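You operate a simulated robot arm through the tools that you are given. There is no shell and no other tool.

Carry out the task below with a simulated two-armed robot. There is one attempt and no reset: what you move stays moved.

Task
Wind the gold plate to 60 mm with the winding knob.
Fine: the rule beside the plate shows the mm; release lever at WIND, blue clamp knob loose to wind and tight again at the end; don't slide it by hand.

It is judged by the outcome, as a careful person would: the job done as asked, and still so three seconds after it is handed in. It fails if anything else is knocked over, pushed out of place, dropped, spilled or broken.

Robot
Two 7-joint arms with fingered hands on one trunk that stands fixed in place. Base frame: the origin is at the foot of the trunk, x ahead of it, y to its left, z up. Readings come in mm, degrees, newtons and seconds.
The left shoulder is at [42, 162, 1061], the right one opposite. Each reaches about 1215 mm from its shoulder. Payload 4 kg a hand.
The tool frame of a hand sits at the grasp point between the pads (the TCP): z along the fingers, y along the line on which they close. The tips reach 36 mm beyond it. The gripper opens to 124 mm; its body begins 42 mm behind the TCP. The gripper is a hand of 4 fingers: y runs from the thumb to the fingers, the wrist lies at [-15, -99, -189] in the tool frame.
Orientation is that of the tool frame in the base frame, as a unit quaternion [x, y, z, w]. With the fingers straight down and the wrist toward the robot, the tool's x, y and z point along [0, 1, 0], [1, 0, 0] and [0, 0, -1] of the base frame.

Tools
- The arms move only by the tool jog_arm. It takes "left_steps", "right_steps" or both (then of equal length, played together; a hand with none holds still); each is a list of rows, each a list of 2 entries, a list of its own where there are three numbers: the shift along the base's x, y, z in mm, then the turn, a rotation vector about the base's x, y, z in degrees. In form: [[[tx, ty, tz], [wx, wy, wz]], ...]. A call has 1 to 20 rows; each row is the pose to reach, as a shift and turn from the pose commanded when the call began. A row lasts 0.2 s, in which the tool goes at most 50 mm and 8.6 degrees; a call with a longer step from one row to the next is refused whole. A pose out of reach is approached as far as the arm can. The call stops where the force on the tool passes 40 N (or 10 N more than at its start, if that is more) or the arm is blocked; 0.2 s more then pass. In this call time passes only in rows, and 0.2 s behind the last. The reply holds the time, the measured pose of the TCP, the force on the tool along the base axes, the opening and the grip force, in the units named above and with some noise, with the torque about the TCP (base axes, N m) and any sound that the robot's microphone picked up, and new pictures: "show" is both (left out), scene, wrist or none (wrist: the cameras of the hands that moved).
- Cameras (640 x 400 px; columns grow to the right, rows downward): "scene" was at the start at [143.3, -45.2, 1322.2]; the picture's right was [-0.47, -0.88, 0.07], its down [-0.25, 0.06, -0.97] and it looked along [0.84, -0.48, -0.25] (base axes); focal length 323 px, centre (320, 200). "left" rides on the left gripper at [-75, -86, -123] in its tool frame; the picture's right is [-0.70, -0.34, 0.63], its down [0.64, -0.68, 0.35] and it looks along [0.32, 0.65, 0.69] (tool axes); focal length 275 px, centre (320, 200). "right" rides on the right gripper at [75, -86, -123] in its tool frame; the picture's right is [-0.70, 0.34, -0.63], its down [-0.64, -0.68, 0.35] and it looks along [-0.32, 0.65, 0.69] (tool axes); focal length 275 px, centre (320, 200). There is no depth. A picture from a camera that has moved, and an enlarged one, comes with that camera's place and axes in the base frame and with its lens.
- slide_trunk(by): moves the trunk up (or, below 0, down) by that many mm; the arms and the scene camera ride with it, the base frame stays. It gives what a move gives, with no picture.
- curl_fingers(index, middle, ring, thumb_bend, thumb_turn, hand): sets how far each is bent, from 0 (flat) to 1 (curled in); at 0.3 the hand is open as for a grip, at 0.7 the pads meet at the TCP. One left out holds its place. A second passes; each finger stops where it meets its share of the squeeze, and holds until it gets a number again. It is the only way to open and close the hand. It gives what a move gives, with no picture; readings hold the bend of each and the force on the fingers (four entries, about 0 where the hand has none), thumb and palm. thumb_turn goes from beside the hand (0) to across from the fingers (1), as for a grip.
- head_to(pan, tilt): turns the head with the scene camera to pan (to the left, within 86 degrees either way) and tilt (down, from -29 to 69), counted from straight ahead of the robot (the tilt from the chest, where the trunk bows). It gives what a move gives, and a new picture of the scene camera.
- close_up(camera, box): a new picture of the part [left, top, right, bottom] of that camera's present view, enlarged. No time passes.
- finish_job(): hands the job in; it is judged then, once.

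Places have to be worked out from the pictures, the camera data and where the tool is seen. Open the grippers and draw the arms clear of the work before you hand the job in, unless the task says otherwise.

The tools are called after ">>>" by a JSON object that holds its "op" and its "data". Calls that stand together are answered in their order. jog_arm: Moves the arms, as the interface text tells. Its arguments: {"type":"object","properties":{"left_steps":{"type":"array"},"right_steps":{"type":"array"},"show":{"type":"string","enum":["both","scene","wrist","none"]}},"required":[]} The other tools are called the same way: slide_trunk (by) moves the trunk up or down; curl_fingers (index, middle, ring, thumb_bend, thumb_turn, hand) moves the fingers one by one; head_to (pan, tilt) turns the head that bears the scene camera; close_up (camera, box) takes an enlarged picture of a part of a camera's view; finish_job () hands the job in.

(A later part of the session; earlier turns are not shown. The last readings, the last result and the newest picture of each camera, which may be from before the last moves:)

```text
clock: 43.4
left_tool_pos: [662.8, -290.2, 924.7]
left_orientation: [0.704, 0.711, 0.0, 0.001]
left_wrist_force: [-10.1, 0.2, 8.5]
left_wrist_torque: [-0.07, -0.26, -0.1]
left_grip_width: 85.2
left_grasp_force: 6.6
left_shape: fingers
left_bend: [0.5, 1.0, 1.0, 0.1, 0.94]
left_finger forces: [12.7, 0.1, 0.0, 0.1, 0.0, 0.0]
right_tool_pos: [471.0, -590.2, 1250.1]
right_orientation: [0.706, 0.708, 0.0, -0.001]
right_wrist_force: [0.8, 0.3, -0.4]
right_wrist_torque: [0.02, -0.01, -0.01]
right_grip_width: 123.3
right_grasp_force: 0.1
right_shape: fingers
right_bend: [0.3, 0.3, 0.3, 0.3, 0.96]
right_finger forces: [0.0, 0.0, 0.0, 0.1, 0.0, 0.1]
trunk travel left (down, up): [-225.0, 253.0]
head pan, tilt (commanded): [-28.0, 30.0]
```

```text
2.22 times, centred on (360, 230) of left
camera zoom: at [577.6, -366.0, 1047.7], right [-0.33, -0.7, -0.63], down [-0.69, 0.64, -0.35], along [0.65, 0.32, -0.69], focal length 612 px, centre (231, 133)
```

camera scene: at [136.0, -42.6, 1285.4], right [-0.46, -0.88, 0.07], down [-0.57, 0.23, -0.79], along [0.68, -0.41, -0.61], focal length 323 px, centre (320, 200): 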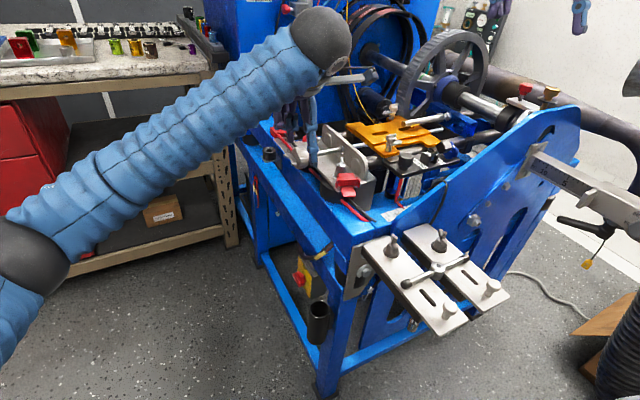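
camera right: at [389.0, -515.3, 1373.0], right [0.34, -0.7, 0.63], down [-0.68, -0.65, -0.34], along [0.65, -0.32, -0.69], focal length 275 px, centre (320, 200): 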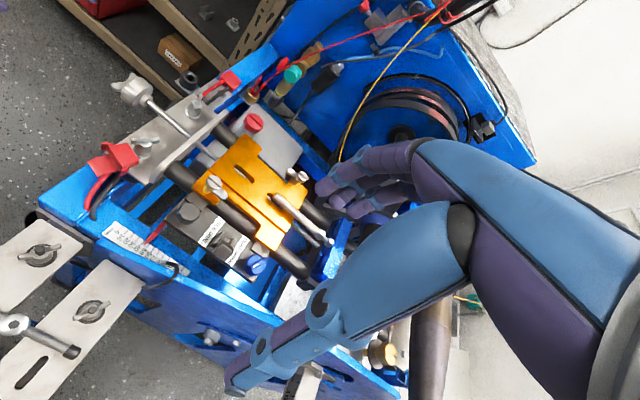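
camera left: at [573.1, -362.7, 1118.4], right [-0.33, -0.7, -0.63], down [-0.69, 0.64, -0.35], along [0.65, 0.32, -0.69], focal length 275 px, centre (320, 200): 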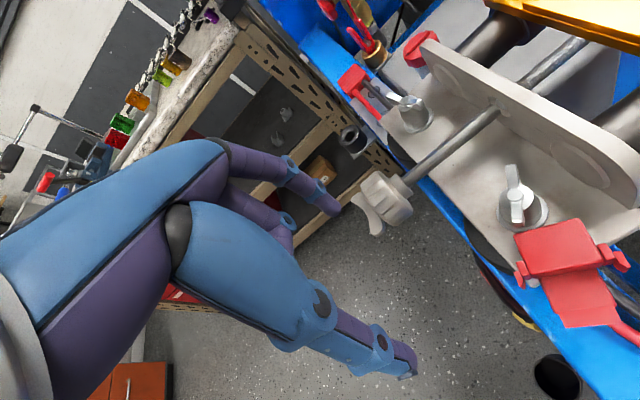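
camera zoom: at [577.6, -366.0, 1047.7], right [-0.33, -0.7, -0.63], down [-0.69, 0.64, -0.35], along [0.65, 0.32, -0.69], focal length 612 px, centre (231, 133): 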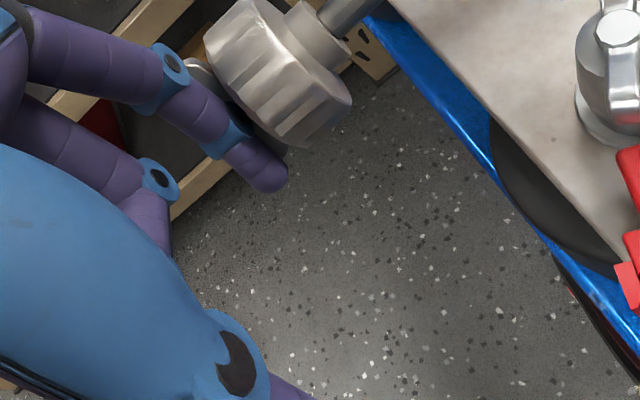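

The finger's upper part is fouling the bar's other end past about 50°, and the reading is 47.7 mm. I lift over to the far side of the other end and push that end over the top toward the robot.

>>> {"op": "jog_arm", "data": {"left_steps": [[[-6, 0, 8], [0, 0, 0]], [[-6, 0, 38], [0, 0, 0]], [[-2, 0, 60], [0, 0, 0]], [[29, 0, 62], [0, 0, 0]], [[49, 0, 56], [0, 0, 0]], [[49, 0, 33], [0, 0, 0]], [[48, 0, 20], [0, 0, 0]]], "show": "none"}}

>>> {"op": "close_up", "data": {"camera": "left", "box": [240, 140, 480, 320]}}

>>> {"op": "close_up", "data": {"camera": "right", "box": [60, 30, 220, 150]}}

>>> {"op": "close_up", "data": {"camera": "right", "box": [120, 222, 184, 270]}}

```text
clock: 45.0
left_tool_pos: [712.5, -290.1, 943.8]
left_orientation: [0.703, 0.711, -0.002, -0.001]
left_wrist_force: [0.3, -1.5, 0.4]
left_wrist_torque: [0.02, 0.04, 0.0]
left_grip_width: 94.7
left_grasp_force: 0.1
left_shape: fingers
left_bend: [0.45, 1.0, 1.0, 0.1, 0.94]
left_finger forces: [0.1, 0.1, 0.1, 0.0, 0.1, 0.0]
right_tool_pos: [472.9, -591.1, 1249.9]
right_orientation: [0.707, 0.707, -0.001, -0.001]
right_wrist_force: [-0.3, 0.4, 0.3]
right_wrist_torque: [-0.02, -0.01, 0.03]
right_grip_width: 123.1
right_grasp_force: 0.0
right_shape: fingers
right_bend: [0.3, 0.3, 0.3, 0.3, 0.96]
right_finger forces: [0.0, 0.0, 0.0, 0.0, 0.0, 0.0]
trunk travel left (down, up): [-225.0, 253.0]
head pan, tilt (commanded): [-28.0, 30.0]
```

```text
2.22 times, centred on (360, 230) of left
camera zoom: at [626.5, -366.4, 1066.4], right [-0.33, -0.7, -0.63], down [-0.69, 0.64, -0.35], along [0.65, 0.32, -0.69], focal length 612 px, centre (231, 133)
```

zoom: 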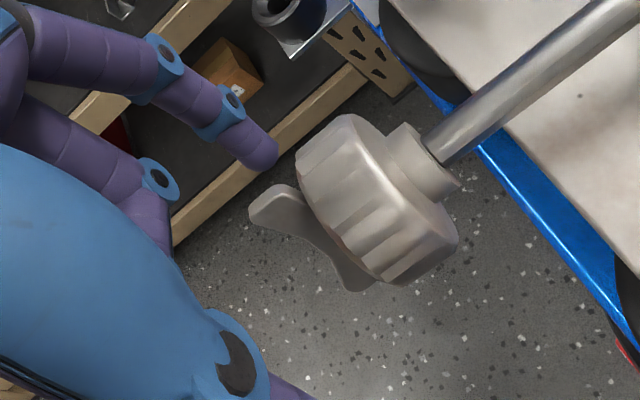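

```text
3.33 times, centred on (140, 90) of right
camera zoom: at [389.2, -515.7, 1372.8], right [0.34, -0.7, 0.63], down [-0.68, -0.64, -0.35], along [0.65, -0.32, -0.69], focal length 918 px, centre (920, 567)
```

zoom: 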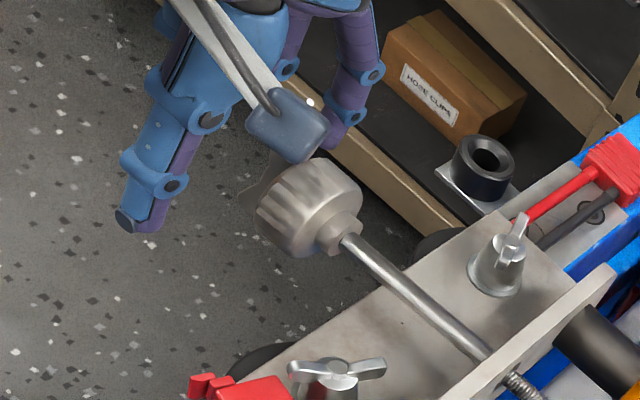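

```text
8.33 times, centred on (152, 246) of right
camera zoom: at [389.2, -515.7, 1372.8], right [0.34, -0.7, 0.63], down [-0.68, -0.64, -0.35], along [0.65, -0.32, -0.69], focal length 2294 px, centre (1720, -183)
```

zoom: 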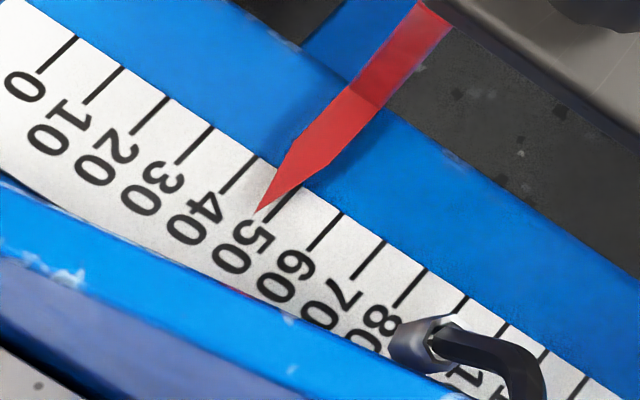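

The bar now leans about 19° from vertical (end at the top), reading 47.7 mm, and the finger tip is beyond the upper end. I push that end over the top and check the reading part-way.

>>> {"op": "jog_arm", "data": {"left_steps": [[[-8.6, 0, 1.6], [0, 0, 0]], [[-15.6, 0, 5.6], [0, 0, 0]], [[-22.6, 0, 9.6], [0, 0, 0]], [[-29.6, 0, 13.6], [0, 0, 0]], [[-36.6, 0, 14], [0, 0, 0]], [[-42.6, 0, 12.6], [0, 0, 0]]], "show": "none"}}

>>> {"op": "close_up", "data": {"camera": "left", "box": [240, 140, 480, 320]}}

>>> {"op": "close_up", "data": {"camera": "right", "box": [120, 222, 184, 270]}}

```text
clock: 46.4
left_tool_pos: [669.3, -290.6, 956.6]
left_orientation: [0.703, 0.711, -0.002, 0.001]
left_wrist_force: [1.9, -0.1, 3.0]
left_wrist_torque: [-0.03, -0.17, -0.01]
left_grip_width: 98.1
left_grasp_force: 0.8
left_shape: fingers
left_bend: [0.43, 1.0, 1.0, 0.1, 0.94]
left_finger forces: [2.3, 0.0, 0.0, 0.0, 0.0, 0.0]
right_tool_pos: [473.0, -590.7, 1250.0]
right_orientation: [0.707, 0.707, -0.001, -0.001]
right_wrist_force: [0.4, -0.7, -0.2]
right_wrist_torque: [-0.03, 0.0, -0.02]
right_grip_width: 123.4
right_grasp_force: 0.1
right_shape: fingers
right_bend: [0.3, 0.3, 0.3, 0.3, 0.96]
right_finger forces: [0.0, 0.0, 0.0, 0.0, 0.1, 0.0]
trunk travel left (down, up): [-225.0, 253.0]
head pan, tilt (commanded): [-28.0, 30.0]
```

```text
2.22 times, centred on (360, 230) of left
camera zoom: at [584.5, -365.6, 1079.7], right [-0.33, -0.7, -0.63], down [-0.69, 0.64, -0.35], along [0.65, 0.32, -0.69], focal length 612 px, centre (231, 133)
```

zoom: 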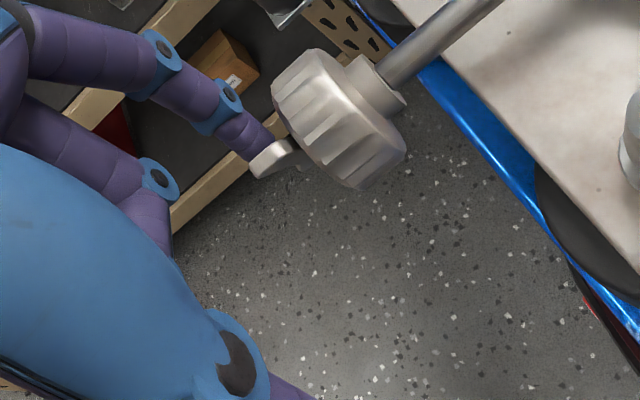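

```text
8.33 times, centred on (152, 246) of right
camera zoom: at [389.1, -515.4, 1373.0], right [0.34, -0.7, 0.63], down [-0.68, -0.64, -0.35], along [0.65, -0.32, -0.69], focal length 2294 px, centre (1720, -183)
```

zoom: 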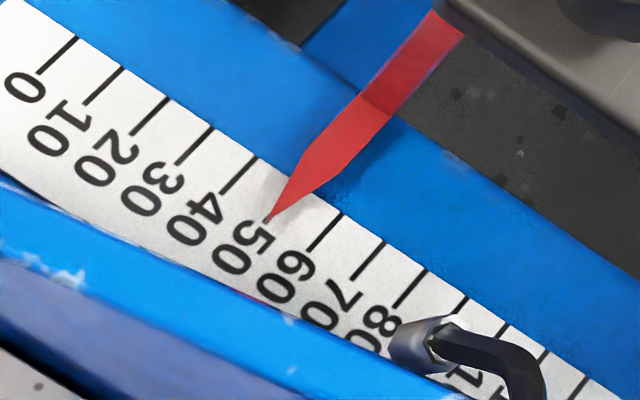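

The pointer now reads about 50.4 mm; the rate is about 0.033 mm per degree (12 mm per turn), so roughly 290° remain. I finish this stroke and lift over to the far side again.

>>> {"op": "jog_arm", "data": {"left_steps": [[[-5, 0, -3.5], [0, 0, 0]], [[-8.5, 0, -8], [0, 0, 0]], [[-10.5, 0, -13], [0, 0, 0]], [[-11.2, 0, -18], [0, 0, 0]], [[-11, 0, -22], [0, 0, 0]], [[-9.5, 0, -26], [0, 0, 0]], [[-15, 0, -20], [0, 0, 0]], [[-15, 0, 10], [0, 0, 0]], [[-9, 0, 29], [0, 0, 0]], [[24, 0, 31], [0, 0, 0]], [[44, 0, 25], [0, 0, 0]], [[44, 0, 3], [0, 0, 0]], [[43, 0, -12], [0, 0, 0]]], "show": "none"}}

>>> {"op": "close_up", "data": {"camera": "left", "box": [240, 140, 480, 320]}}

>>> {"op": "close_up", "data": {"camera": "right", "box": [120, 222, 184, 270]}}

```text
clock: 49.2
left_tool_pos: [712.8, -288.5, 944.3]
left_orientation: [0.703, 0.711, -0.001, 0.001]
left_wrist_force: [-0.3, -0.2, -0.4]
left_wrist_torque: [0.0, 0.02, 0.0]
left_grip_width: 94.7
left_grasp_force: 0.1
left_shape: fingers
left_bend: [0.45, 1.0, 1.0, 0.1, 0.94]
left_finger forces: [0.1, 0.1, 0.0, 0.0, 0.0, 0.1]
right_tool_pos: [473.8, -591.6, 1248.4]
right_orientation: [0.707, 0.707, 0.0, -0.001]
right_wrist_force: [-0.7, 0.3, 0.4]
right_wrist_torque: [-0.01, -0.02, 0.0]
right_grip_width: 123.2
right_grasp_force: 0.1
right_shape: fingers
right_bend: [0.3, 0.3, 0.3, 0.3, 0.96]
right_finger forces: [0.1, 0.1, 0.1, 0.0, 0.1, 0.0]
trunk travel left (down, up): [-225.0, 253.0]
head pan, tilt (commanded): [-28.0, 30.0]
```

```text
2.22 times, centred on (360, 230) of left
camera zoom: at [627.8, -364.7, 1067.2], right [-0.33, -0.7, -0.63], down [-0.69, 0.64, -0.35], along [0.65, 0.32, -0.69], focal length 612 px, centre (231, 133)
```

zoom: 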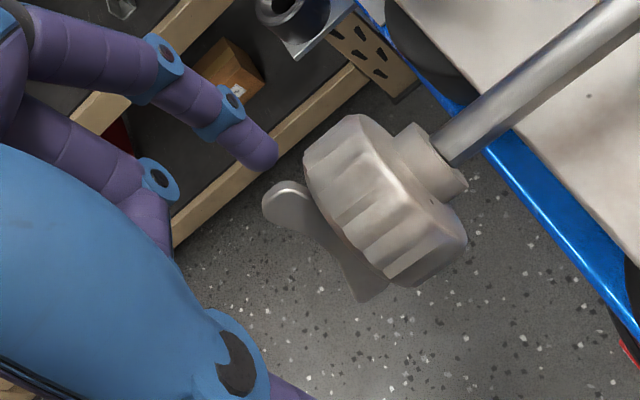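

```text
8.33 times, centred on (152, 246) of right
camera zoom: at [389.3, -515.7, 1372.7], right [0.34, -0.7, 0.63], down [-0.68, -0.64, -0.35], along [0.65, -0.32, -0.69], focal length 2294 px, centre (1720, -183)
```

zoom: 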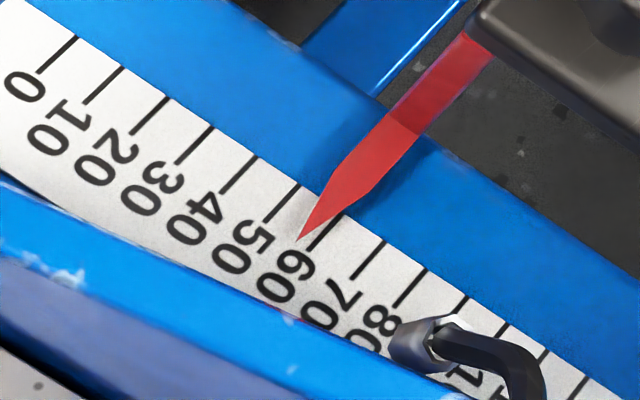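

The pointer jumped to about 57.4 mm after that stroke, so about 2.6 mm remain. I now push the upper end in small increments and read after each.

>>> {"op": "jog_arm", "data": {"left_steps": [[[-5, 0, 1], [0, 0, 0]], [[-9, 0, 2.5], [0, 0, 0]], [[-12, 0, 4], [0, 0, 0]]], "show": "none"}}

>>> {"op": "close_up", "data": {"camera": "left", "box": [240, 140, 480, 320]}}

>>> {"op": "close_up", "data": {"camera": "right", "box": [136, 234, 176, 264]}}

```text
clock: 50.0
left_tool_pos: [700.7, -289.6, 947.7]
left_orientation: [0.702, 0.712, -0.001, 0.001]
left_wrist_force: [0.3, -0.2, 0.3]
left_wrist_torque: [0.02, 0.02, 0.02]
left_grip_width: 94.5
left_grasp_force: 0.2
left_shape: fingers
left_bend: [0.45, 1.0, 1.0, 0.1, 0.94]
left_finger forces: [0.1, 0.0, 0.0, 0.1, 0.0, 0.1]
right_tool_pos: [473.5, -590.8, 1250.7]
right_orientation: [0.707, 0.708, 0.001, -0.001]
right_wrist_force: [-0.1, -1.0, -0.6]
right_wrist_torque: [-0.02, 0.01, 0.01]
right_grip_width: 122.9
right_grasp_force: 0.1
right_shape: fingers
right_bend: [0.3, 0.3, 0.3, 0.3, 0.96]
right_finger forces: [0.0, 0.0, 0.0, 0.1, 0.0, 0.1]
trunk travel left (down, up): [-225.0, 253.0]
head pan, tilt (commanded): [-28.0, 30.0]
```

```text
2.22 times, centred on (360, 230) of left
camera zoom: at [615.5, -365.6, 1069.9], right [-0.33, -0.7, -0.63], down [-0.69, 0.64, -0.35], along [0.65, 0.32, -0.69], focal length 612 px, centre (231, 133)
```

zoom: 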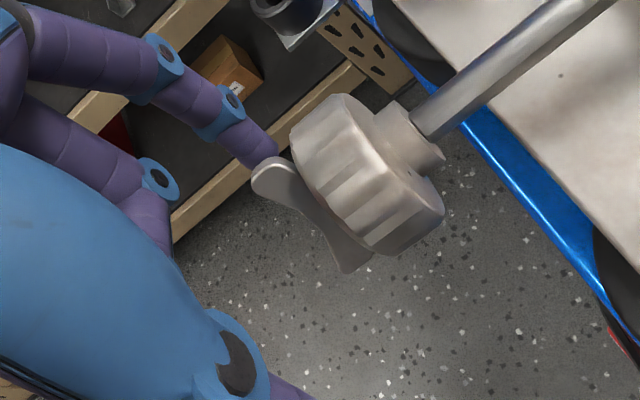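

```text
13.33 times, centred on (156, 249) of right
camera zoom: at [389.2, -515.7, 1372.8], right [0.34, -0.7, 0.63], down [-0.68, -0.64, -0.35], along [0.65, -0.32, -0.69], focal length 3670 px, centre (2507, -453)
```

zoom: 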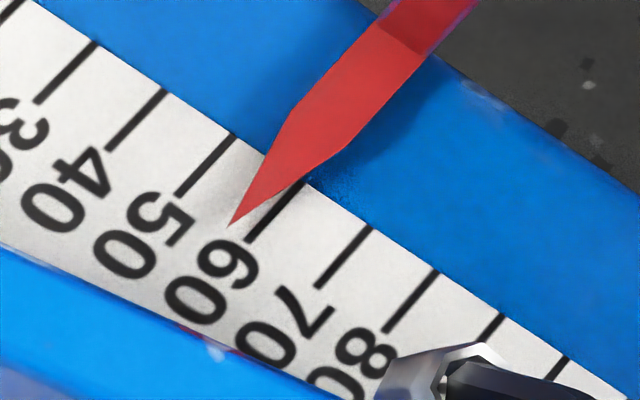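

Reading 57.2 mm, finger just about to touch. I push a further 8 mm in small steps.

>>> {"op": "jog_arm", "data": {"left_steps": [[[-3, 0, 1.5], [0, 0, 0]], [[-6, 0, 3], [0, 0, 0]], [[-8, 0, 4.5], [0, 0, 0]]], "show": "none"}}

>>> {"op": "close_up", "data": {"camera": "left", "box": [240, 140, 480, 320]}}

>>> {"op": "close_up", "data": {"camera": "right", "box": [136, 234, 176, 264]}}

```text
clock: 50.8
left_tool_pos: [692.3, -289.3, 951.9]
left_orientation: [0.704, 0.71, -0.001, 0.001]
left_wrist_force: [-0.3, 0.1, -0.5]
left_wrist_torque: [0.0, 0.01, -0.04]
left_grip_width: 94.9
left_grasp_force: 0.2
left_shape: fingers
left_bend: [0.45, 1.0, 1.0, 0.1, 0.94]
left_finger forces: [0.2, 0.0, 0.1, 0.1, 0.0, 0.0]
right_tool_pos: [473.1, -591.6, 1250.5]
right_orientation: [0.708, 0.706, 0.0, 0.0]
right_wrist_force: [0.2, 0.2, -0.4]
right_wrist_torque: [0.04, 0.02, -0.02]
right_grip_width: 123.2
right_grasp_force: 0.1
right_shape: fingers
right_bend: [0.3, 0.3, 0.3, 0.3, 0.96]
right_finger forces: [0.1, 0.0, 0.0, 0.0, 0.0, 0.0]
trunk travel left (down, up): [-225.0, 253.0]
head pan, tilt (commanded): [-28.0, 30.0]
```

```text
2.22 times, centred on (360, 230) of left
camera zoom: at [607.0, -365.8, 1075.3], right [-0.33, -0.7, -0.63], down [-0.69, 0.64, -0.35], along [0.65, 0.32, -0.69], focal length 612 px, centre (231, 133)
```

zoom: 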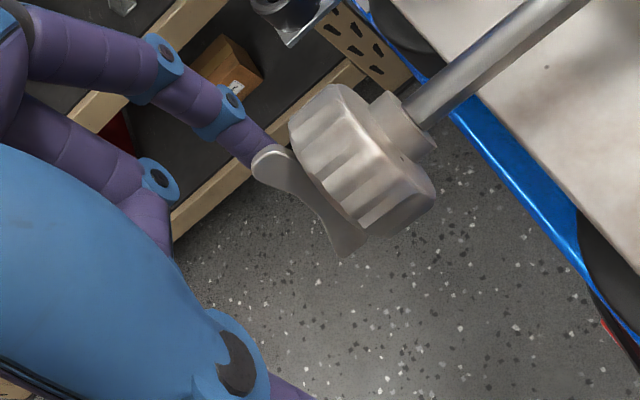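

```text
13.33 times, centred on (156, 249) of right
camera zoom: at [389.2, -515.5, 1372.9], right [0.34, -0.7, 0.63], down [-0.68, -0.64, -0.35], along [0.65, -0.32, -0.69], focal length 3670 px, centre (2507, -453)
```

zoom: 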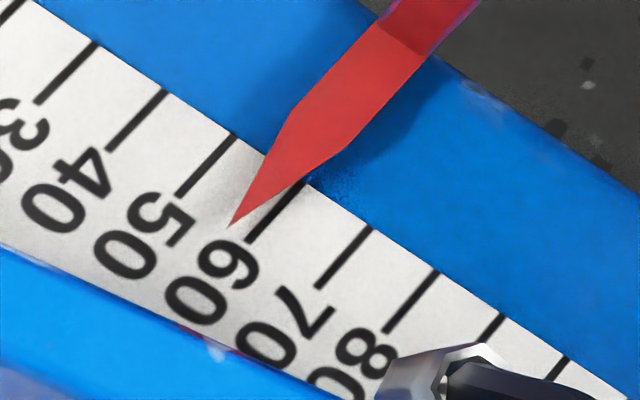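

Still 57.2 mm; the finger is at the bar now. I push on another 8 mm.

>>> {"op": "jog_arm", "data": {"left_steps": [[[-3, 0, 1], [0, 0, 0]], [[-6, 0, 2], [0, 0, 0]], [[-8, 0, 2.5], [0, 0, 0]]], "show": "none"}}

>>> {"op": "close_up", "data": {"camera": "left", "box": [240, 140, 480, 320]}}

>>> {"op": "close_up", "data": {"camera": "right", "box": [136, 234, 176, 264]}}

```text
clock: 51.6
left_tool_pos: [683.5, -289.8, 955.1]
left_orientation: [0.703, 0.711, 0.0, 0.001]
left_wrist_force: [2.3, 1.3, 1.3]
left_wrist_torque: [-0.01, -0.08, 0.0]
left_grip_width: 97.5
left_grasp_force: 1.1
left_shape: fingers
left_bend: [0.44, 1.0, 1.0, 0.1, 0.94]
left_finger forces: [1.8, 0.0, 0.1, 0.1, 0.1, 0.0]
right_tool_pos: [474.3, -590.0, 1249.7]
right_orientation: [0.707, 0.707, -0.001, 0.0]
right_wrist_force: [-0.4, 0.0, 0.1]
right_wrist_torque: [0.04, 0.01, -0.04]
right_grip_width: 123.4
right_grasp_force: 0.1
right_shape: fingers
right_bend: [0.3, 0.3, 0.3, 0.3, 0.96]
right_finger forces: [0.0, 0.1, 0.0, 0.1, 0.1, 0.0]
trunk travel left (down, up): [-225.0, 253.0]
head pan, tilt (commanded): [-28.0, 30.0]
```

```text
2.22 times, centred on (360, 230) of left
camera zoom: at [598.9, -365.9, 1077.8], right [-0.33, -0.7, -0.63], down [-0.69, 0.64, -0.35], along [0.65, 0.32, -0.69], focal length 612 px, centre (231, 133)
```

zoom: 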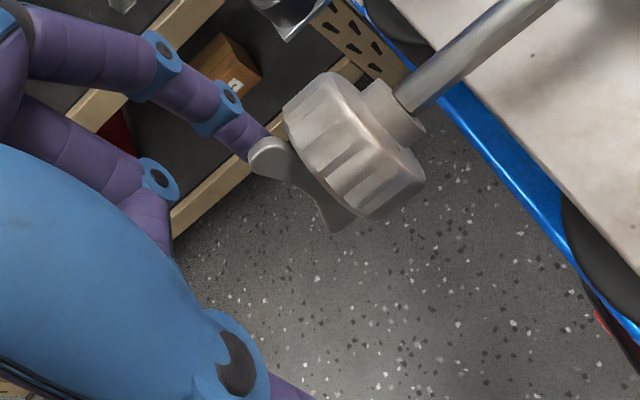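

```text
13.33 times, centred on (156, 249) of right
camera zoom: at [389.4, -515.5, 1372.9], right [0.34, -0.7, 0.63], down [-0.68, -0.64, -0.35], along [0.65, -0.32, -0.69], focal length 3670 px, centre (2507, -453)
```

zoom: 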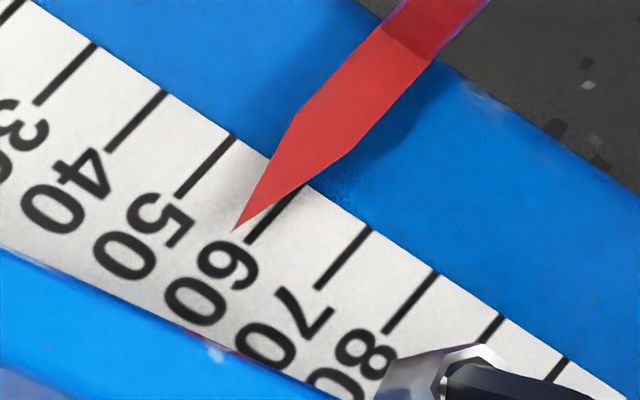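

Now 58.1 mm, moving about 0.05 mm per degree. I continue with another 9 mm of arc.

>>> {"op": "jog_arm", "data": {"left_steps": [[[-3, 0, 0.6], [0, 0, 0]], [[-6, 0, 0.8], [0, 0, 0]], [[-9, 0, 0.5], [0, 0, 0]]], "show": "none"}}

>>> {"op": "close_up", "data": {"camera": "left", "box": [240, 140, 480, 320]}}

>>> {"op": "close_up", "data": {"camera": "right", "box": [136, 234, 176, 264]}}

```text
clock: 52.4
left_tool_pos: [675.3, -290.3, 956.3]
left_orientation: [0.704, 0.711, -0.001, 0.001]
left_wrist_force: [2.4, 0.3, 2.0]
left_wrist_torque: [0.0, -0.19, 0.06]
left_grip_width: 98.8
left_grasp_force: 1.0
left_shape: fingers
left_bend: [0.43, 1.0, 1.0, 0.1, 0.94]
left_finger forces: [2.4, 0.0, 0.1, 0.0, 0.0, 0.1]
right_tool_pos: [473.5, -590.6, 1250.5]
right_orientation: [0.707, 0.707, -0.001, -0.001]
right_wrist_force: [0.0, -1.1, 0.0]
right_wrist_torque: [-0.01, 0.06, 0.03]
right_grip_width: 123.4
right_grasp_force: 0.1
right_shape: fingers
right_bend: [0.3, 0.3, 0.3, 0.3, 0.96]
right_finger forces: [0.1, 0.0, 0.0, 0.0, 0.0, 0.0]
trunk travel left (down, up): [-225.0, 253.0]
head pan, tilt (commanded): [-28.0, 30.0]
```

```text
2.22 times, centred on (360, 230) of left
camera zoom: at [589.7, -366.0, 1079.2], right [-0.33, -0.7, -0.63], down [-0.69, 0.64, -0.35], along [0.65, 0.32, -0.69], focal length 612 px, centre (231, 133)
```

zoom: 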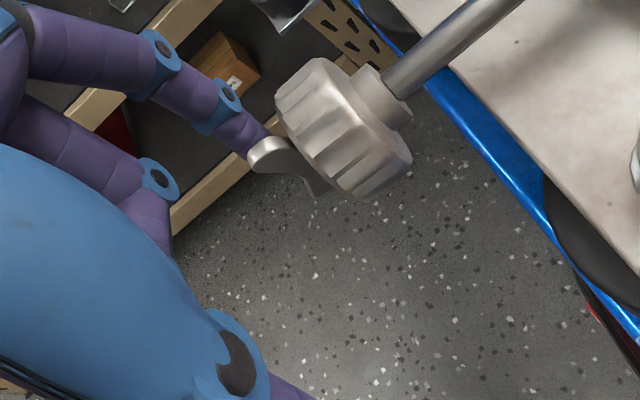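

```text
13.33 times, centred on (156, 249) of right
camera zoom: at [389.1, -515.4, 1373.0], right [0.34, -0.7, 0.63], down [-0.68, -0.64, -0.35], along [0.65, -0.32, -0.69], focal length 3670 px, centre (2507, -453)
```

zoom: 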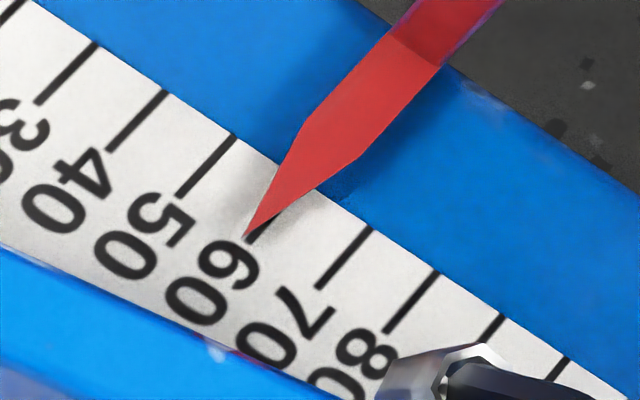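

About 59.6 mm now. I zoom further for a finer reading before the last small push.

>>> {"op": "close_up", "data": {"camera": "right", "box": [146, 242, 162, 254]}}

```text
16.00 times, centred on (154, 248) of right
camera zoom: at [389.1, -515.4, 1373.0], right [0.34, -0.7, 0.63], down [-0.68, -0.64, -0.35], along [0.65, -0.32, -0.69], focal length 4404 px, centre (2976, -568)
```

zoom: 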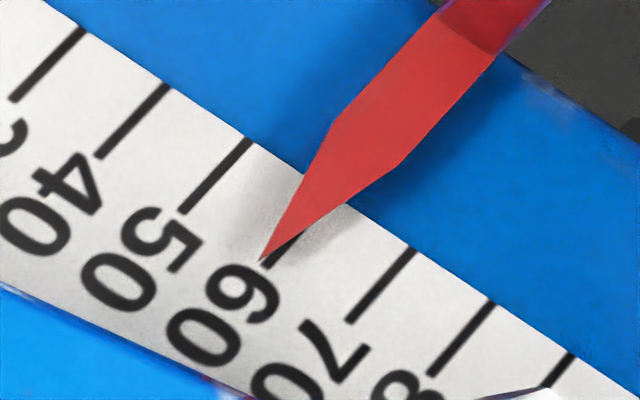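

The fine reading is about 59.4 mm. I push about 2.5 mm more.

>>> {"op": "jog_arm", "data": {"left_steps": [[[-1.5, 0, -0.2], [0, 0, 0]], [[-2.8, 0, -0.6], [0, 0, 0]]], "show": "none"}}

>>> {"op": "close_up", "data": {"camera": "right", "box": [146, 242, 162, 254]}}

```text
clock: 53.0
left_tool_pos: [671.8, -289.9, 955.2]
left_orientation: [0.704, 0.71, -0.001, 0.001]
left_wrist_force: [2.8, 1.2, 3.8]
left_wrist_torque: [-0.04, -0.21, 0.04]
left_grip_width: 98.6
left_grasp_force: 1.7
left_shape: fingers
left_bend: [0.43, 1.0, 1.0, 0.1, 0.94]
left_finger forces: [3.0, 0.0, 0.1, 0.0, 0.0, 0.1]
right_tool_pos: [472.7, -590.8, 1250.9]
right_orientation: [0.707, 0.707, -0.001, -0.001]
right_wrist_force: [0.0, -0.4, -0.6]
right_wrist_torque: [-0.01, 0.0, -0.01]
right_grip_width: 123.4
right_grasp_force: 0.1
right_shape: fingers
right_bend: [0.3, 0.3, 0.3, 0.3, 0.96]
right_finger forces: [0.0, 0.0, 0.1, 0.0, 0.0, 0.1]
trunk travel left (down, up): [-225.0, 253.0]
head pan, tilt (commanded): [-28.0, 30.0]
```

```text
16.00 times, centred on (154, 248) of right
camera zoom: at [389.2, -515.5, 1372.9], right [0.34, -0.7, 0.63], down [-0.68, -0.64, -0.35], along [0.65, -0.32, -0.69], focal length 4404 px, centre (2976, -568)
```

zoom: 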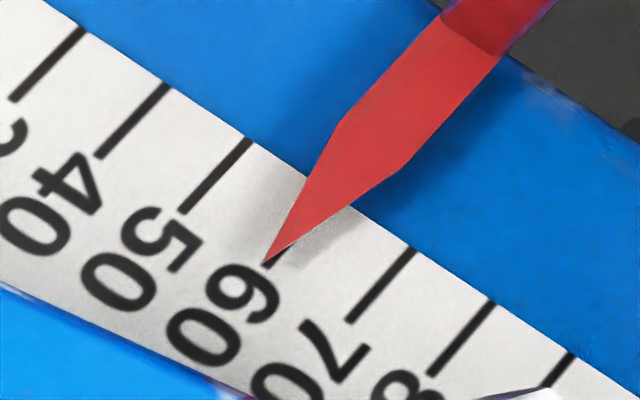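

About 59.8 mm. One more tiny push.

>>> {"op": "jog_arm", "data": {"left_steps": [[[-0.8, 0, -0.3], [0, 0, 0]], [[-1.2, 0, -0.4], [0, 0, 0]]], "show": "none"}}

>>> {"op": "close_up", "data": {"camera": "right", "box": [146, 242, 162, 254]}}

```text
clock: 53.6
left_tool_pos: [669.3, -289.4, 955.9]
left_orientation: [0.703, 0.711, -0.002, 0.001]
left_wrist_force: [2.5, -0.2, 3.3]
left_wrist_torque: [-0.04, -0.22, 0.04]
left_grip_width: 98.8
left_grasp_force: 1.8
left_shape: fingers
left_bend: [0.43, 1.0, 1.0, 0.1, 0.94]
left_finger forces: [3.3, 0.0, 0.0, 0.1, 0.0, 0.1]
right_tool_pos: [473.2, -590.2, 1249.9]
right_orientation: [0.706, 0.708, -0.001, -0.001]
right_wrist_force: [0.5, -0.5, 0.4]
right_wrist_torque: [0.0, 0.03, 0.04]
right_grip_width: 123.5
right_grasp_force: 0.1
right_shape: fingers
right_bend: [0.3, 0.3, 0.3, 0.3, 0.96]
right_finger forces: [0.0, 0.1, 0.0, 0.1, 0.0, 0.0]
trunk travel left (down, up): [-225.0, 253.0]
head pan, tilt (commanded): [-28.0, 30.0]
```

```text
16.00 times, centred on (154, 248) of right
camera zoom: at [389.1, -515.5, 1372.9], right [0.34, -0.7, 0.63], down [-0.68, -0.64, -0.35], along [0.65, -0.32, -0.69], focal length 4404 px, centre (2976, -568)
```

zoom: 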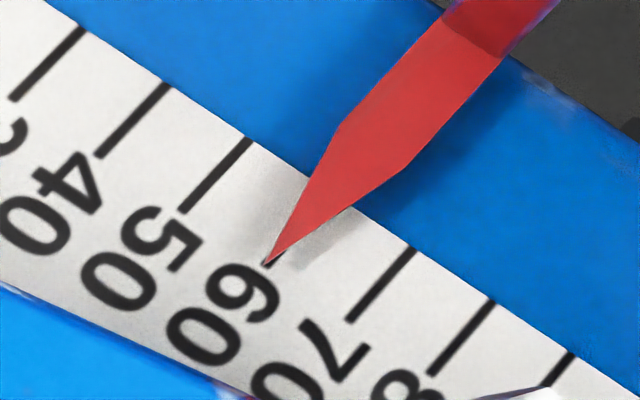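

The tip now sits on the 60 tick. I back the left finger off the bar and lift it clear, then read again.

>>> {"op": "jog_arm", "data": {"left_steps": [[[4, 0, 4], [0, 0, 0]], [[8, 0, 14], [0, 0, 0]], [[8, 4, 40], [0, 0, 0]], [[0, 30, 75], [0, 0, 0]], [[-5, 70, 100], [0, 0, 0]], [[-5, 110, 120], [0, 0, 0]]], "show": "none"}}

>>> {"op": "close_up", "data": {"camera": "right", "box": [146, 242, 162, 254]}}

>>> {"op": "close_up", "data": {"camera": "right", "box": [60, 30, 220, 150]}}

```text
clock: 55.0
left_tool_pos: [663.4, -182.2, 1077.6]
left_orientation: [0.704, 0.711, -0.001, 0.002]
left_wrist_force: [-0.7, 0.2, -0.1]
left_wrist_torque: [0.02, -0.03, 0.01]
left_grip_width: 94.9
left_grasp_force: 0.0
left_shape: fingers
left_bend: [0.45, 1.0, 1.0, 0.1, 0.94]
left_finger forces: [0.0, 0.0, 0.1, 0.0, 0.0, 0.0]
right_tool_pos: [473.1, -590.3, 1250.7]
right_orientation: [0.708, 0.707, 0.0, 0.0]
right_wrist_force: [-1.6, -1.1, 0.1]
right_wrist_torque: [0.0, -0.03, -0.01]
right_grip_width: 123.2
right_grasp_force: 0.0
right_shape: fingers
right_bend: [0.3, 0.3, 0.3, 0.3, 0.96]
right_finger forces: [0.0, 0.0, 0.0, 0.0, 0.0, 0.0]
trunk travel left (down, up): [-225.0, 253.0]
head pan, tilt (commanded): [-28.0, 30.0]
```

```text
16.00 times, centred on (154, 248) of right
camera zoom: at [388.2, -514.6, 1373.7], right [0.34, -0.7, 0.63], down [-0.68, -0.64, -0.34], along [0.65, -0.32, -0.69], focal length 4404 px, centre (2976, -568)
```

zoom: 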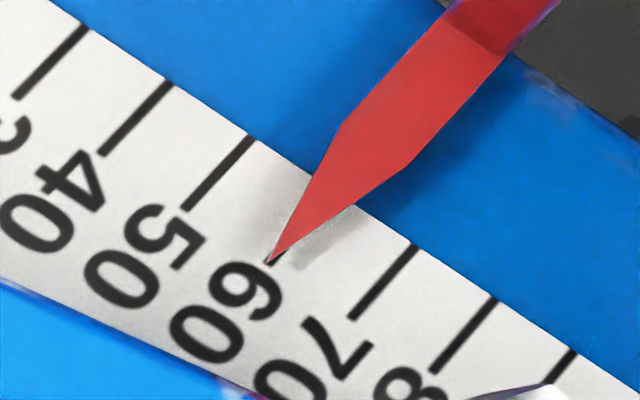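

```text
3.33 times, centred on (140, 90) of right
camera zoom: at [388.2, -514.6, 1373.7], right [0.34, -0.7, 0.63], down [-0.68, -0.64, -0.34], along [0.65, -0.32, -0.69], focal length 918 px, centre (920, 567)
```

zoom: 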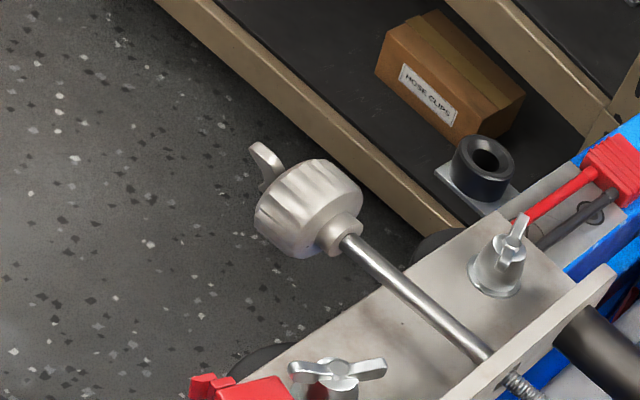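

The pointer stays on 60 with the finger gone. Now the clamp: I shape the right hand to point with the index again, and bring it above the blue knob (which moved with the plate to about [588, -676]).

>>> {"op": "curl_fingers", "data": {"hand": "right", "index": 0.5, "middle": 1.0, "ring": 1.0, "thumb_bend": 0.68, "thumb_turn": 0.98}}

>>> {"op": "jog_arm", "data": {"right_steps": [[[12, -6, -25], [0, 0, -6]], [[26, -12, -55], [0, 0, -12]], [[40, -20, -85], [0, 0, -18]], [[55, -28, -115], [0, 0, -24]], [[70, -36, -145], [0, 0, -30]], [[85, -44, -175], [0, 0, -37]], [[100, -52, -205], [0, 0, -45]]], "show": "both"}}

>>> {"op": "close_up", "data": {"camera": "right", "box": [180, 160, 400, 310]}}

```text
clock: 56.0
left_tool_pos: [664.6, -184.5, 1075.9]
left_orientation: [0.703, 0.711, -0.001, 0.002]
left_wrist_force: [-0.4, -0.9, 0.1]
left_wrist_torque: [0.02, -0.02, -0.01]
left_grip_width: 95.1
left_grasp_force: 0.0
left_shape: fingers
left_bend: [0.45, 1.0, 1.0, 0.1, 0.94]
left_finger forces: [0.0, 0.0, 0.1, 0.0, 0.0, 0.0]
right_tool_pos: [472.1, -592.1, 1250.7]
right_orientation: [0.707, 0.707, -0.001, -0.001]
right_wrist_force: [-0.4, 0.2, 0.6]
right_wrist_torque: [0.0, -0.02, 0.02]
right_grip_width: 34.3
right_grasp_force: 0.1
right_shape: fingers
right_bend: [0.5, 1.0, 1.0, 0.68, 1.0]
right_finger forces: [0.0, 0.1, 0.0, 0.1, 0.1, 0.0]
trunk travel left (down, up): [-225.0, 253.0]
head pan, tilt (commanded): [-28.0, 30.0]
```

```text
clock: 57.6
left_tool_pos: [664.7, -183.6, 1075.2]
left_orientation: [0.703, 0.711, -0.001, 0.001]
left_wrist_force: [0.2, 0.1, 0.1]
left_wrist_torque: [0.0, 0.02, 0.03]
left_grip_width: 94.8
left_grasp_force: 0.1
left_shape: fingers
left_bend: [0.45, 1.0, 1.0, 0.1, 0.94]
left_finger forces: [0.1, 0.0, 0.0, 0.0, 0.1, 0.0]
right_tool_pos: [573.7, -643.5, 1043.7]
right_orientation: [0.925, 0.38, 0.0, -0.001]
right_wrist_force: [0.8, 0.1, 0.4]
right_wrist_torque: [0.01, 0.02, -0.02]
right_grip_width: 34.1
right_grasp_force: 0.0
right_shape: fingers
right_bend: [0.5, 1.0, 1.0, 0.68, 1.0]
right_finger forces: [0.0, 0.0, 0.0, 0.0, 0.0, 0.0]
trunk travel left (down, up): [-225.0, 253.0]
head pan, tilt (commanded): [-28.0, 30.0]
camera scene: at [137.1, -43.9, 1285.0], right [-0.46, -0.88, 0.07], down [-0.57, 0.24, -0.79], along [0.68, -0.41, -0.61], focal length 323 px, centre (320, 200)
camera right: at [568.8, -528.5, 1167.5], right [-0.26, -0.73, 0.63], down [-0.94, 0.03, -0.34], along [0.23, -0.68, -0.69], focal length 275 px, centre (320, 200)
```

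scene: 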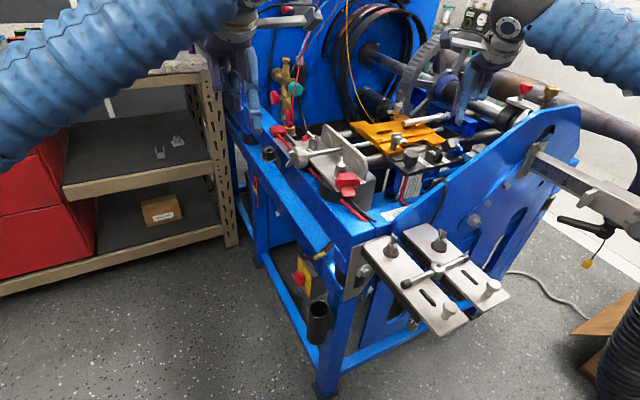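
right: 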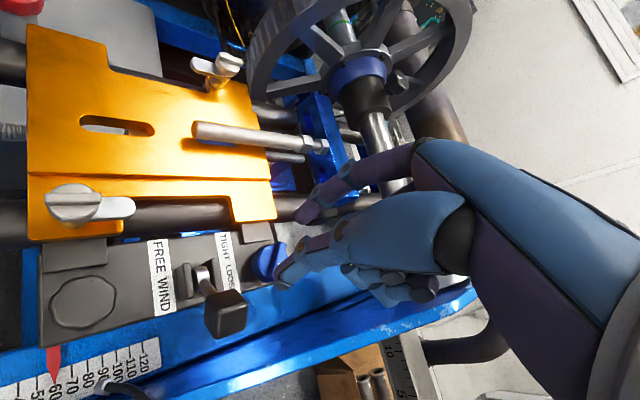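

```text
2.67 times, centred on (290, 235) of right
camera zoom: at [568.8, -528.5, 1167.5], right [-0.26, -0.73, 0.63], down [-0.94, 0.03, -0.34], along [0.23, -0.68, -0.69], focal length 734 px, centre (400, 107)
```

zoom: 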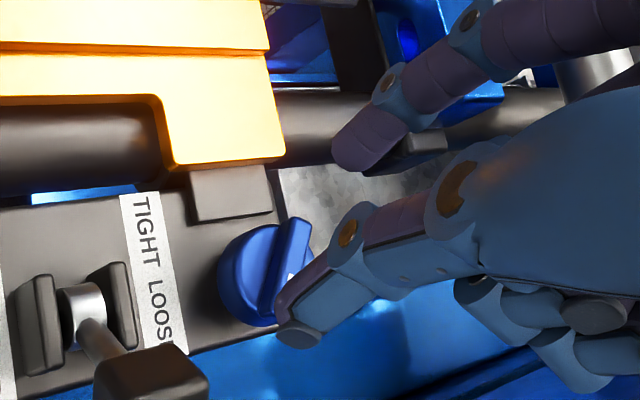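

The knob centre works out to about [585, -676] with its free end at about [601, -685]. I lower the index tip beside that end on the far side.

>>> {"op": "jog_arm", "data": {"right_steps": [[[-2, -3, -35], [0, 0, 0]], [[-2.5, -6, -65], [0, 0, 0]], [[-2.7, -6.5, -78], [0, 0, 0]]], "show": "none"}}

>>> {"op": "close_up", "data": {"camera": "right", "box": [200, 150, 400, 300]}}

>>> {"op": "close_up", "data": {"camera": "scene", "box": [380, 80, 540, 200]}}

```text
clock: 58.4
left_tool_pos: [663.4, -183.7, 1076.2]
left_orientation: [0.703, 0.711, -0.002, 0.002]
left_wrist_force: [0.4, 0.4, -0.1]
left_wrist_torque: [0.01, -0.02, -0.03]
left_grip_width: 94.9
left_grasp_force: 0.1
left_shape: fingers
left_bend: [0.45, 1.0, 1.0, 0.1, 0.94]
left_finger forces: [0.0, 0.0, 0.0, 0.1, 0.1, 0.1]
right_tool_pos: [572.5, -649.5, 967.6]
right_orientation: [0.924, 0.383, 0.0, 0.0]
right_wrist_force: [0.6, 0.6, -0.4]
right_wrist_torque: [0.01, -0.02, 0.02]
right_grip_width: 34.3
right_grasp_force: 0.6
right_shape: fingers
right_bend: [0.5, 1.0, 1.0, 0.68, 1.0]
right_finger forces: [0.5, 0.2, 0.1, 0.1, 0.0, 0.1]
trunk travel left (down, up): [-225.0, 253.0]
head pan, tilt (commanded): [-28.0, 30.0]
```

```text
2.67 times, centred on (300, 225) of right
camera zoom: at [566.0, -535.3, 1089.5], right [-0.25, -0.73, 0.63], down [-0.94, 0.03, -0.35], along [0.24, -0.68, -0.69], focal length 734 px, centre (373, 133)
```

zoom: 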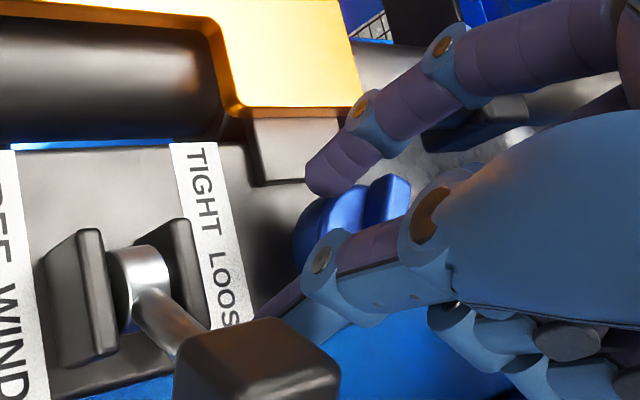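

```text
3.33 times, centred on (460, 140) of scene
camera zoom: at [136.6, -43.7, 1285.2], right [-0.46, -0.88, 0.07], down [-0.57, 0.24, -0.79], along [0.68, -0.41, -0.61], focal length 1076 px, centre (-147, 400)
```

zoom: 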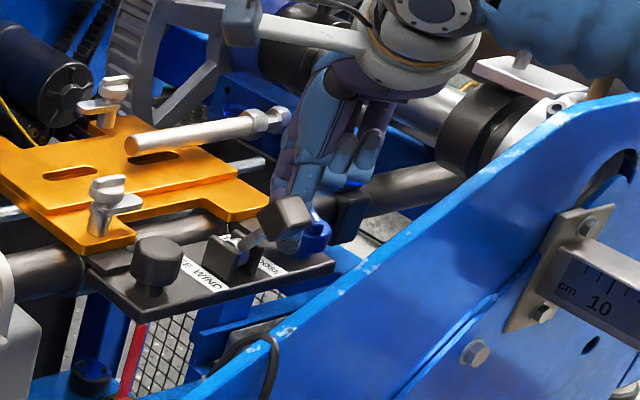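

The fingertip is on the correct (CCW) side of the free end. I sweep it round clockwise to push that end toward TIGHT.

>>> {"op": "jog_arm", "data": {"right_steps": [[[-2, -4, -1.5], [0, 0, 0]], [[-2, -9, -2], [0, 0, 0]], [[-3, -14, -2], [0, 0, 0]], [[-5, -19, -2], [0, 0, 0]]], "show": "none"}}

>>> {"op": "close_up", "data": {"camera": "right", "box": [200, 150, 400, 300]}}

```text
clock: 59.4
left_tool_pos: [664.0, -183.4, 1075.5]
left_orientation: [0.703, 0.711, -0.002, 0.002]
left_wrist_force: [0.5, -0.3, -0.4]
left_wrist_torque: [0.02, -0.04, -0.01]
left_grip_width: 95.0
left_grasp_force: 0.0
left_shape: fingers
left_bend: [0.45, 1.0, 1.0, 0.1, 0.94]
left_finger forces: [0.0, 0.0, 0.1, 0.0, 0.1, 0.1]
right_tool_pos: [565.4, -668.7, 965.6]
right_orientation: [0.924, 0.383, 0.0, 0.001]
right_wrist_force: [3.5, 0.2, 2.5]
right_wrist_torque: [-0.07, -0.18, 0.06]
right_grip_width: 38.2
right_grasp_force: 1.4
right_shape: fingers
right_bend: [0.48, 1.0, 1.0, 0.68, 1.0]
right_finger forces: [3.2, 0.1, 0.0, 0.0, 0.1, 0.0]
trunk travel left (down, up): [-225.0, 253.0]
head pan, tilt (commanded): [-28.0, 30.0]
```

```text
2.67 times, centred on (300, 225) of right
camera zoom: at [559.6, -554.6, 1088.2], right [-0.25, -0.73, 0.63], down [-0.94, 0.03, -0.35], along [0.24, -0.68, -0.69], focal length 734 px, centre (373, 133)
```

zoom: 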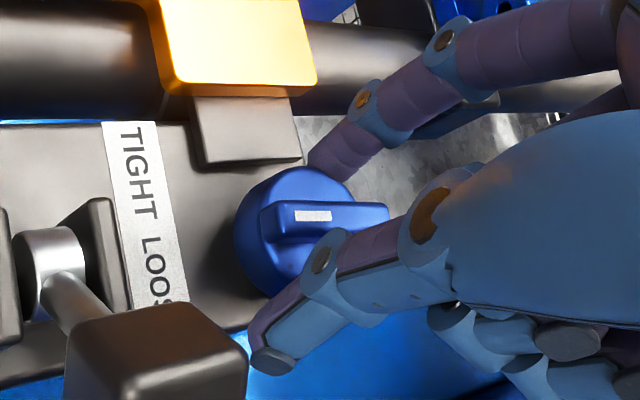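

The mark has come back to about 84° with only 3 N. I keep sweeping toward TIGHT.

>>> {"op": "jog_arm", "data": {"right_steps": [[[-4, -3, 0], [0, 0, 0]], [[-8, -5, 0], [0, 0, 0]], [[-12, -6.5, 0], [0, 0, 0]], [[-16, -7, 0], [0, 0, 0]]], "show": "none"}}

>>> {"op": "close_up", "data": {"camera": "right", "box": [200, 150, 400, 300]}}

>>> {"op": "close_up", "data": {"camera": "scene", "box": [380, 80, 540, 200]}}

```text
clock: 60.4
left_tool_pos: [663.5, -183.2, 1076.6]
left_orientation: [0.704, 0.711, -0.001, 0.001]
left_wrist_force: [0.0, 0.0, 0.5]
left_wrist_torque: [0.02, 0.02, -0.05]
left_grip_width: 94.8
left_grasp_force: 0.2
left_shape: fingers
left_bend: [0.45, 1.0, 1.0, 0.1, 0.94]
left_finger forces: [0.0, 0.1, 0.1, 0.0, 0.0, 0.1]
right_tool_pos: [550.6, -674.9, 964.7]
right_orientation: [0.924, 0.382, -0.001, -0.001]
right_wrist_force: [1.7, -5.0, 2.2]
right_wrist_torque: [-0.16, -0.14, -0.11]
right_grip_width: 41.3
right_grasp_force: 2.2
right_shape: fingers
right_bend: [0.46, 1.0, 1.0, 0.68, 1.0]
right_finger forces: [4.5, 0.0, 0.1, 0.0, 0.1, 0.0]
trunk travel left (down, up): [-225.0, 253.0]
head pan, tilt (commanded): [-28.0, 30.0]
```

```text
2.67 times, centred on (300, 225) of right
camera zoom: at [543.9, -561.7, 1087.8], right [-0.25, -0.73, 0.63], down [-0.94, 0.03, -0.34], along [0.23, -0.68, -0.69], focal length 734 px, centre (373, 133)
```

zoom: 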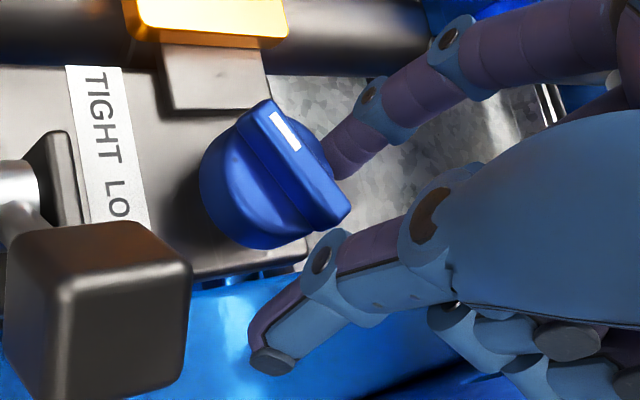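

```text
3.33 times, centred on (460, 140) of scene
camera zoom: at [136.3, -43.6, 1285.3], right [-0.46, -0.88, 0.07], down [-0.57, 0.24, -0.79], along [0.68, -0.41, -0.61], focal length 1076 px, centre (-147, 400)
```

zoom: 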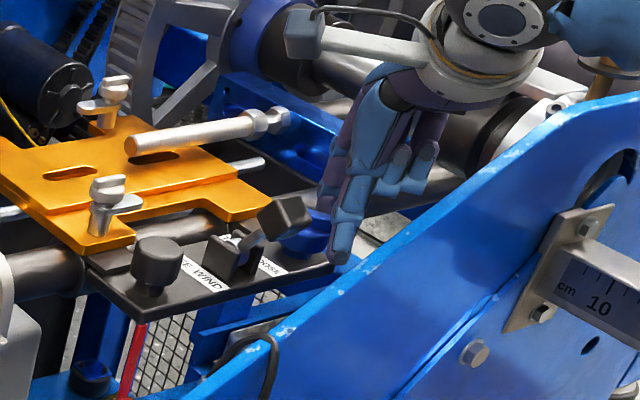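

The mark is back at about 28°, where it began. I push a few mm further to make sure it is against its tight stop.

>>> {"op": "jog_arm", "data": {"right_steps": [[[-2, 2, 0], [0, 0, 0]], [[-4, 5, 0], [0, 0, 0]], [[-5, 8, 0], [0, 0, 0]]], "show": "none"}}

>>> {"op": "close_up", "data": {"camera": "right", "box": [200, 150, 400, 300]}}

```text
clock: 61.2
left_tool_pos: [663.1, -184.6, 1077.1]
left_orientation: [0.703, 0.711, 0.0, 0.001]
left_wrist_force: [0.7, 0.8, 0.3]
left_wrist_torque: [-0.02, -0.01, -0.04]
left_grip_width: 95.1
left_grasp_force: 0.0
left_shape: fingers
left_bend: [0.45, 1.0, 1.0, 0.1, 0.94]
left_finger forces: [0.0, 0.0, 0.0, 0.0, 0.1, 0.0]
right_tool_pos: [544.7, -667.8, 963.6]
right_orientation: [0.924, 0.383, 0.0, 0.0]
right_wrist_force: [3.1, -10.9, 1.0]
right_wrist_torque: [-0.43, -0.2, -0.39]
right_grip_width: 48.4
right_grasp_force: 5.6
right_shape: fingers
right_bend: [0.42, 1.0, 1.0, 0.68, 1.0]
right_finger forces: [11.3, 0.1, 0.0, 0.1, 0.1, 0.0]
trunk travel left (down, up): [-225.0, 253.0]
head pan, tilt (commanded): [-28.0, 30.0]
```

```text
2.67 times, centred on (300, 225) of right
camera zoom: at [538.9, -554.5, 1087.7], right [-0.25, -0.73, 0.63], down [-0.94, 0.03, -0.34], along [0.23, -0.68, -0.69], focal length 734 px, centre (373, 133)
```

zoom: 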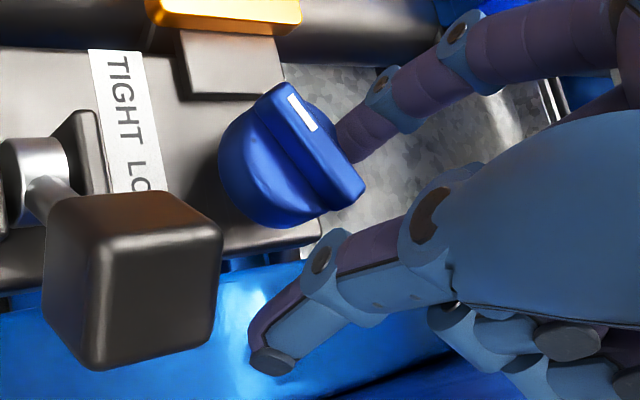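

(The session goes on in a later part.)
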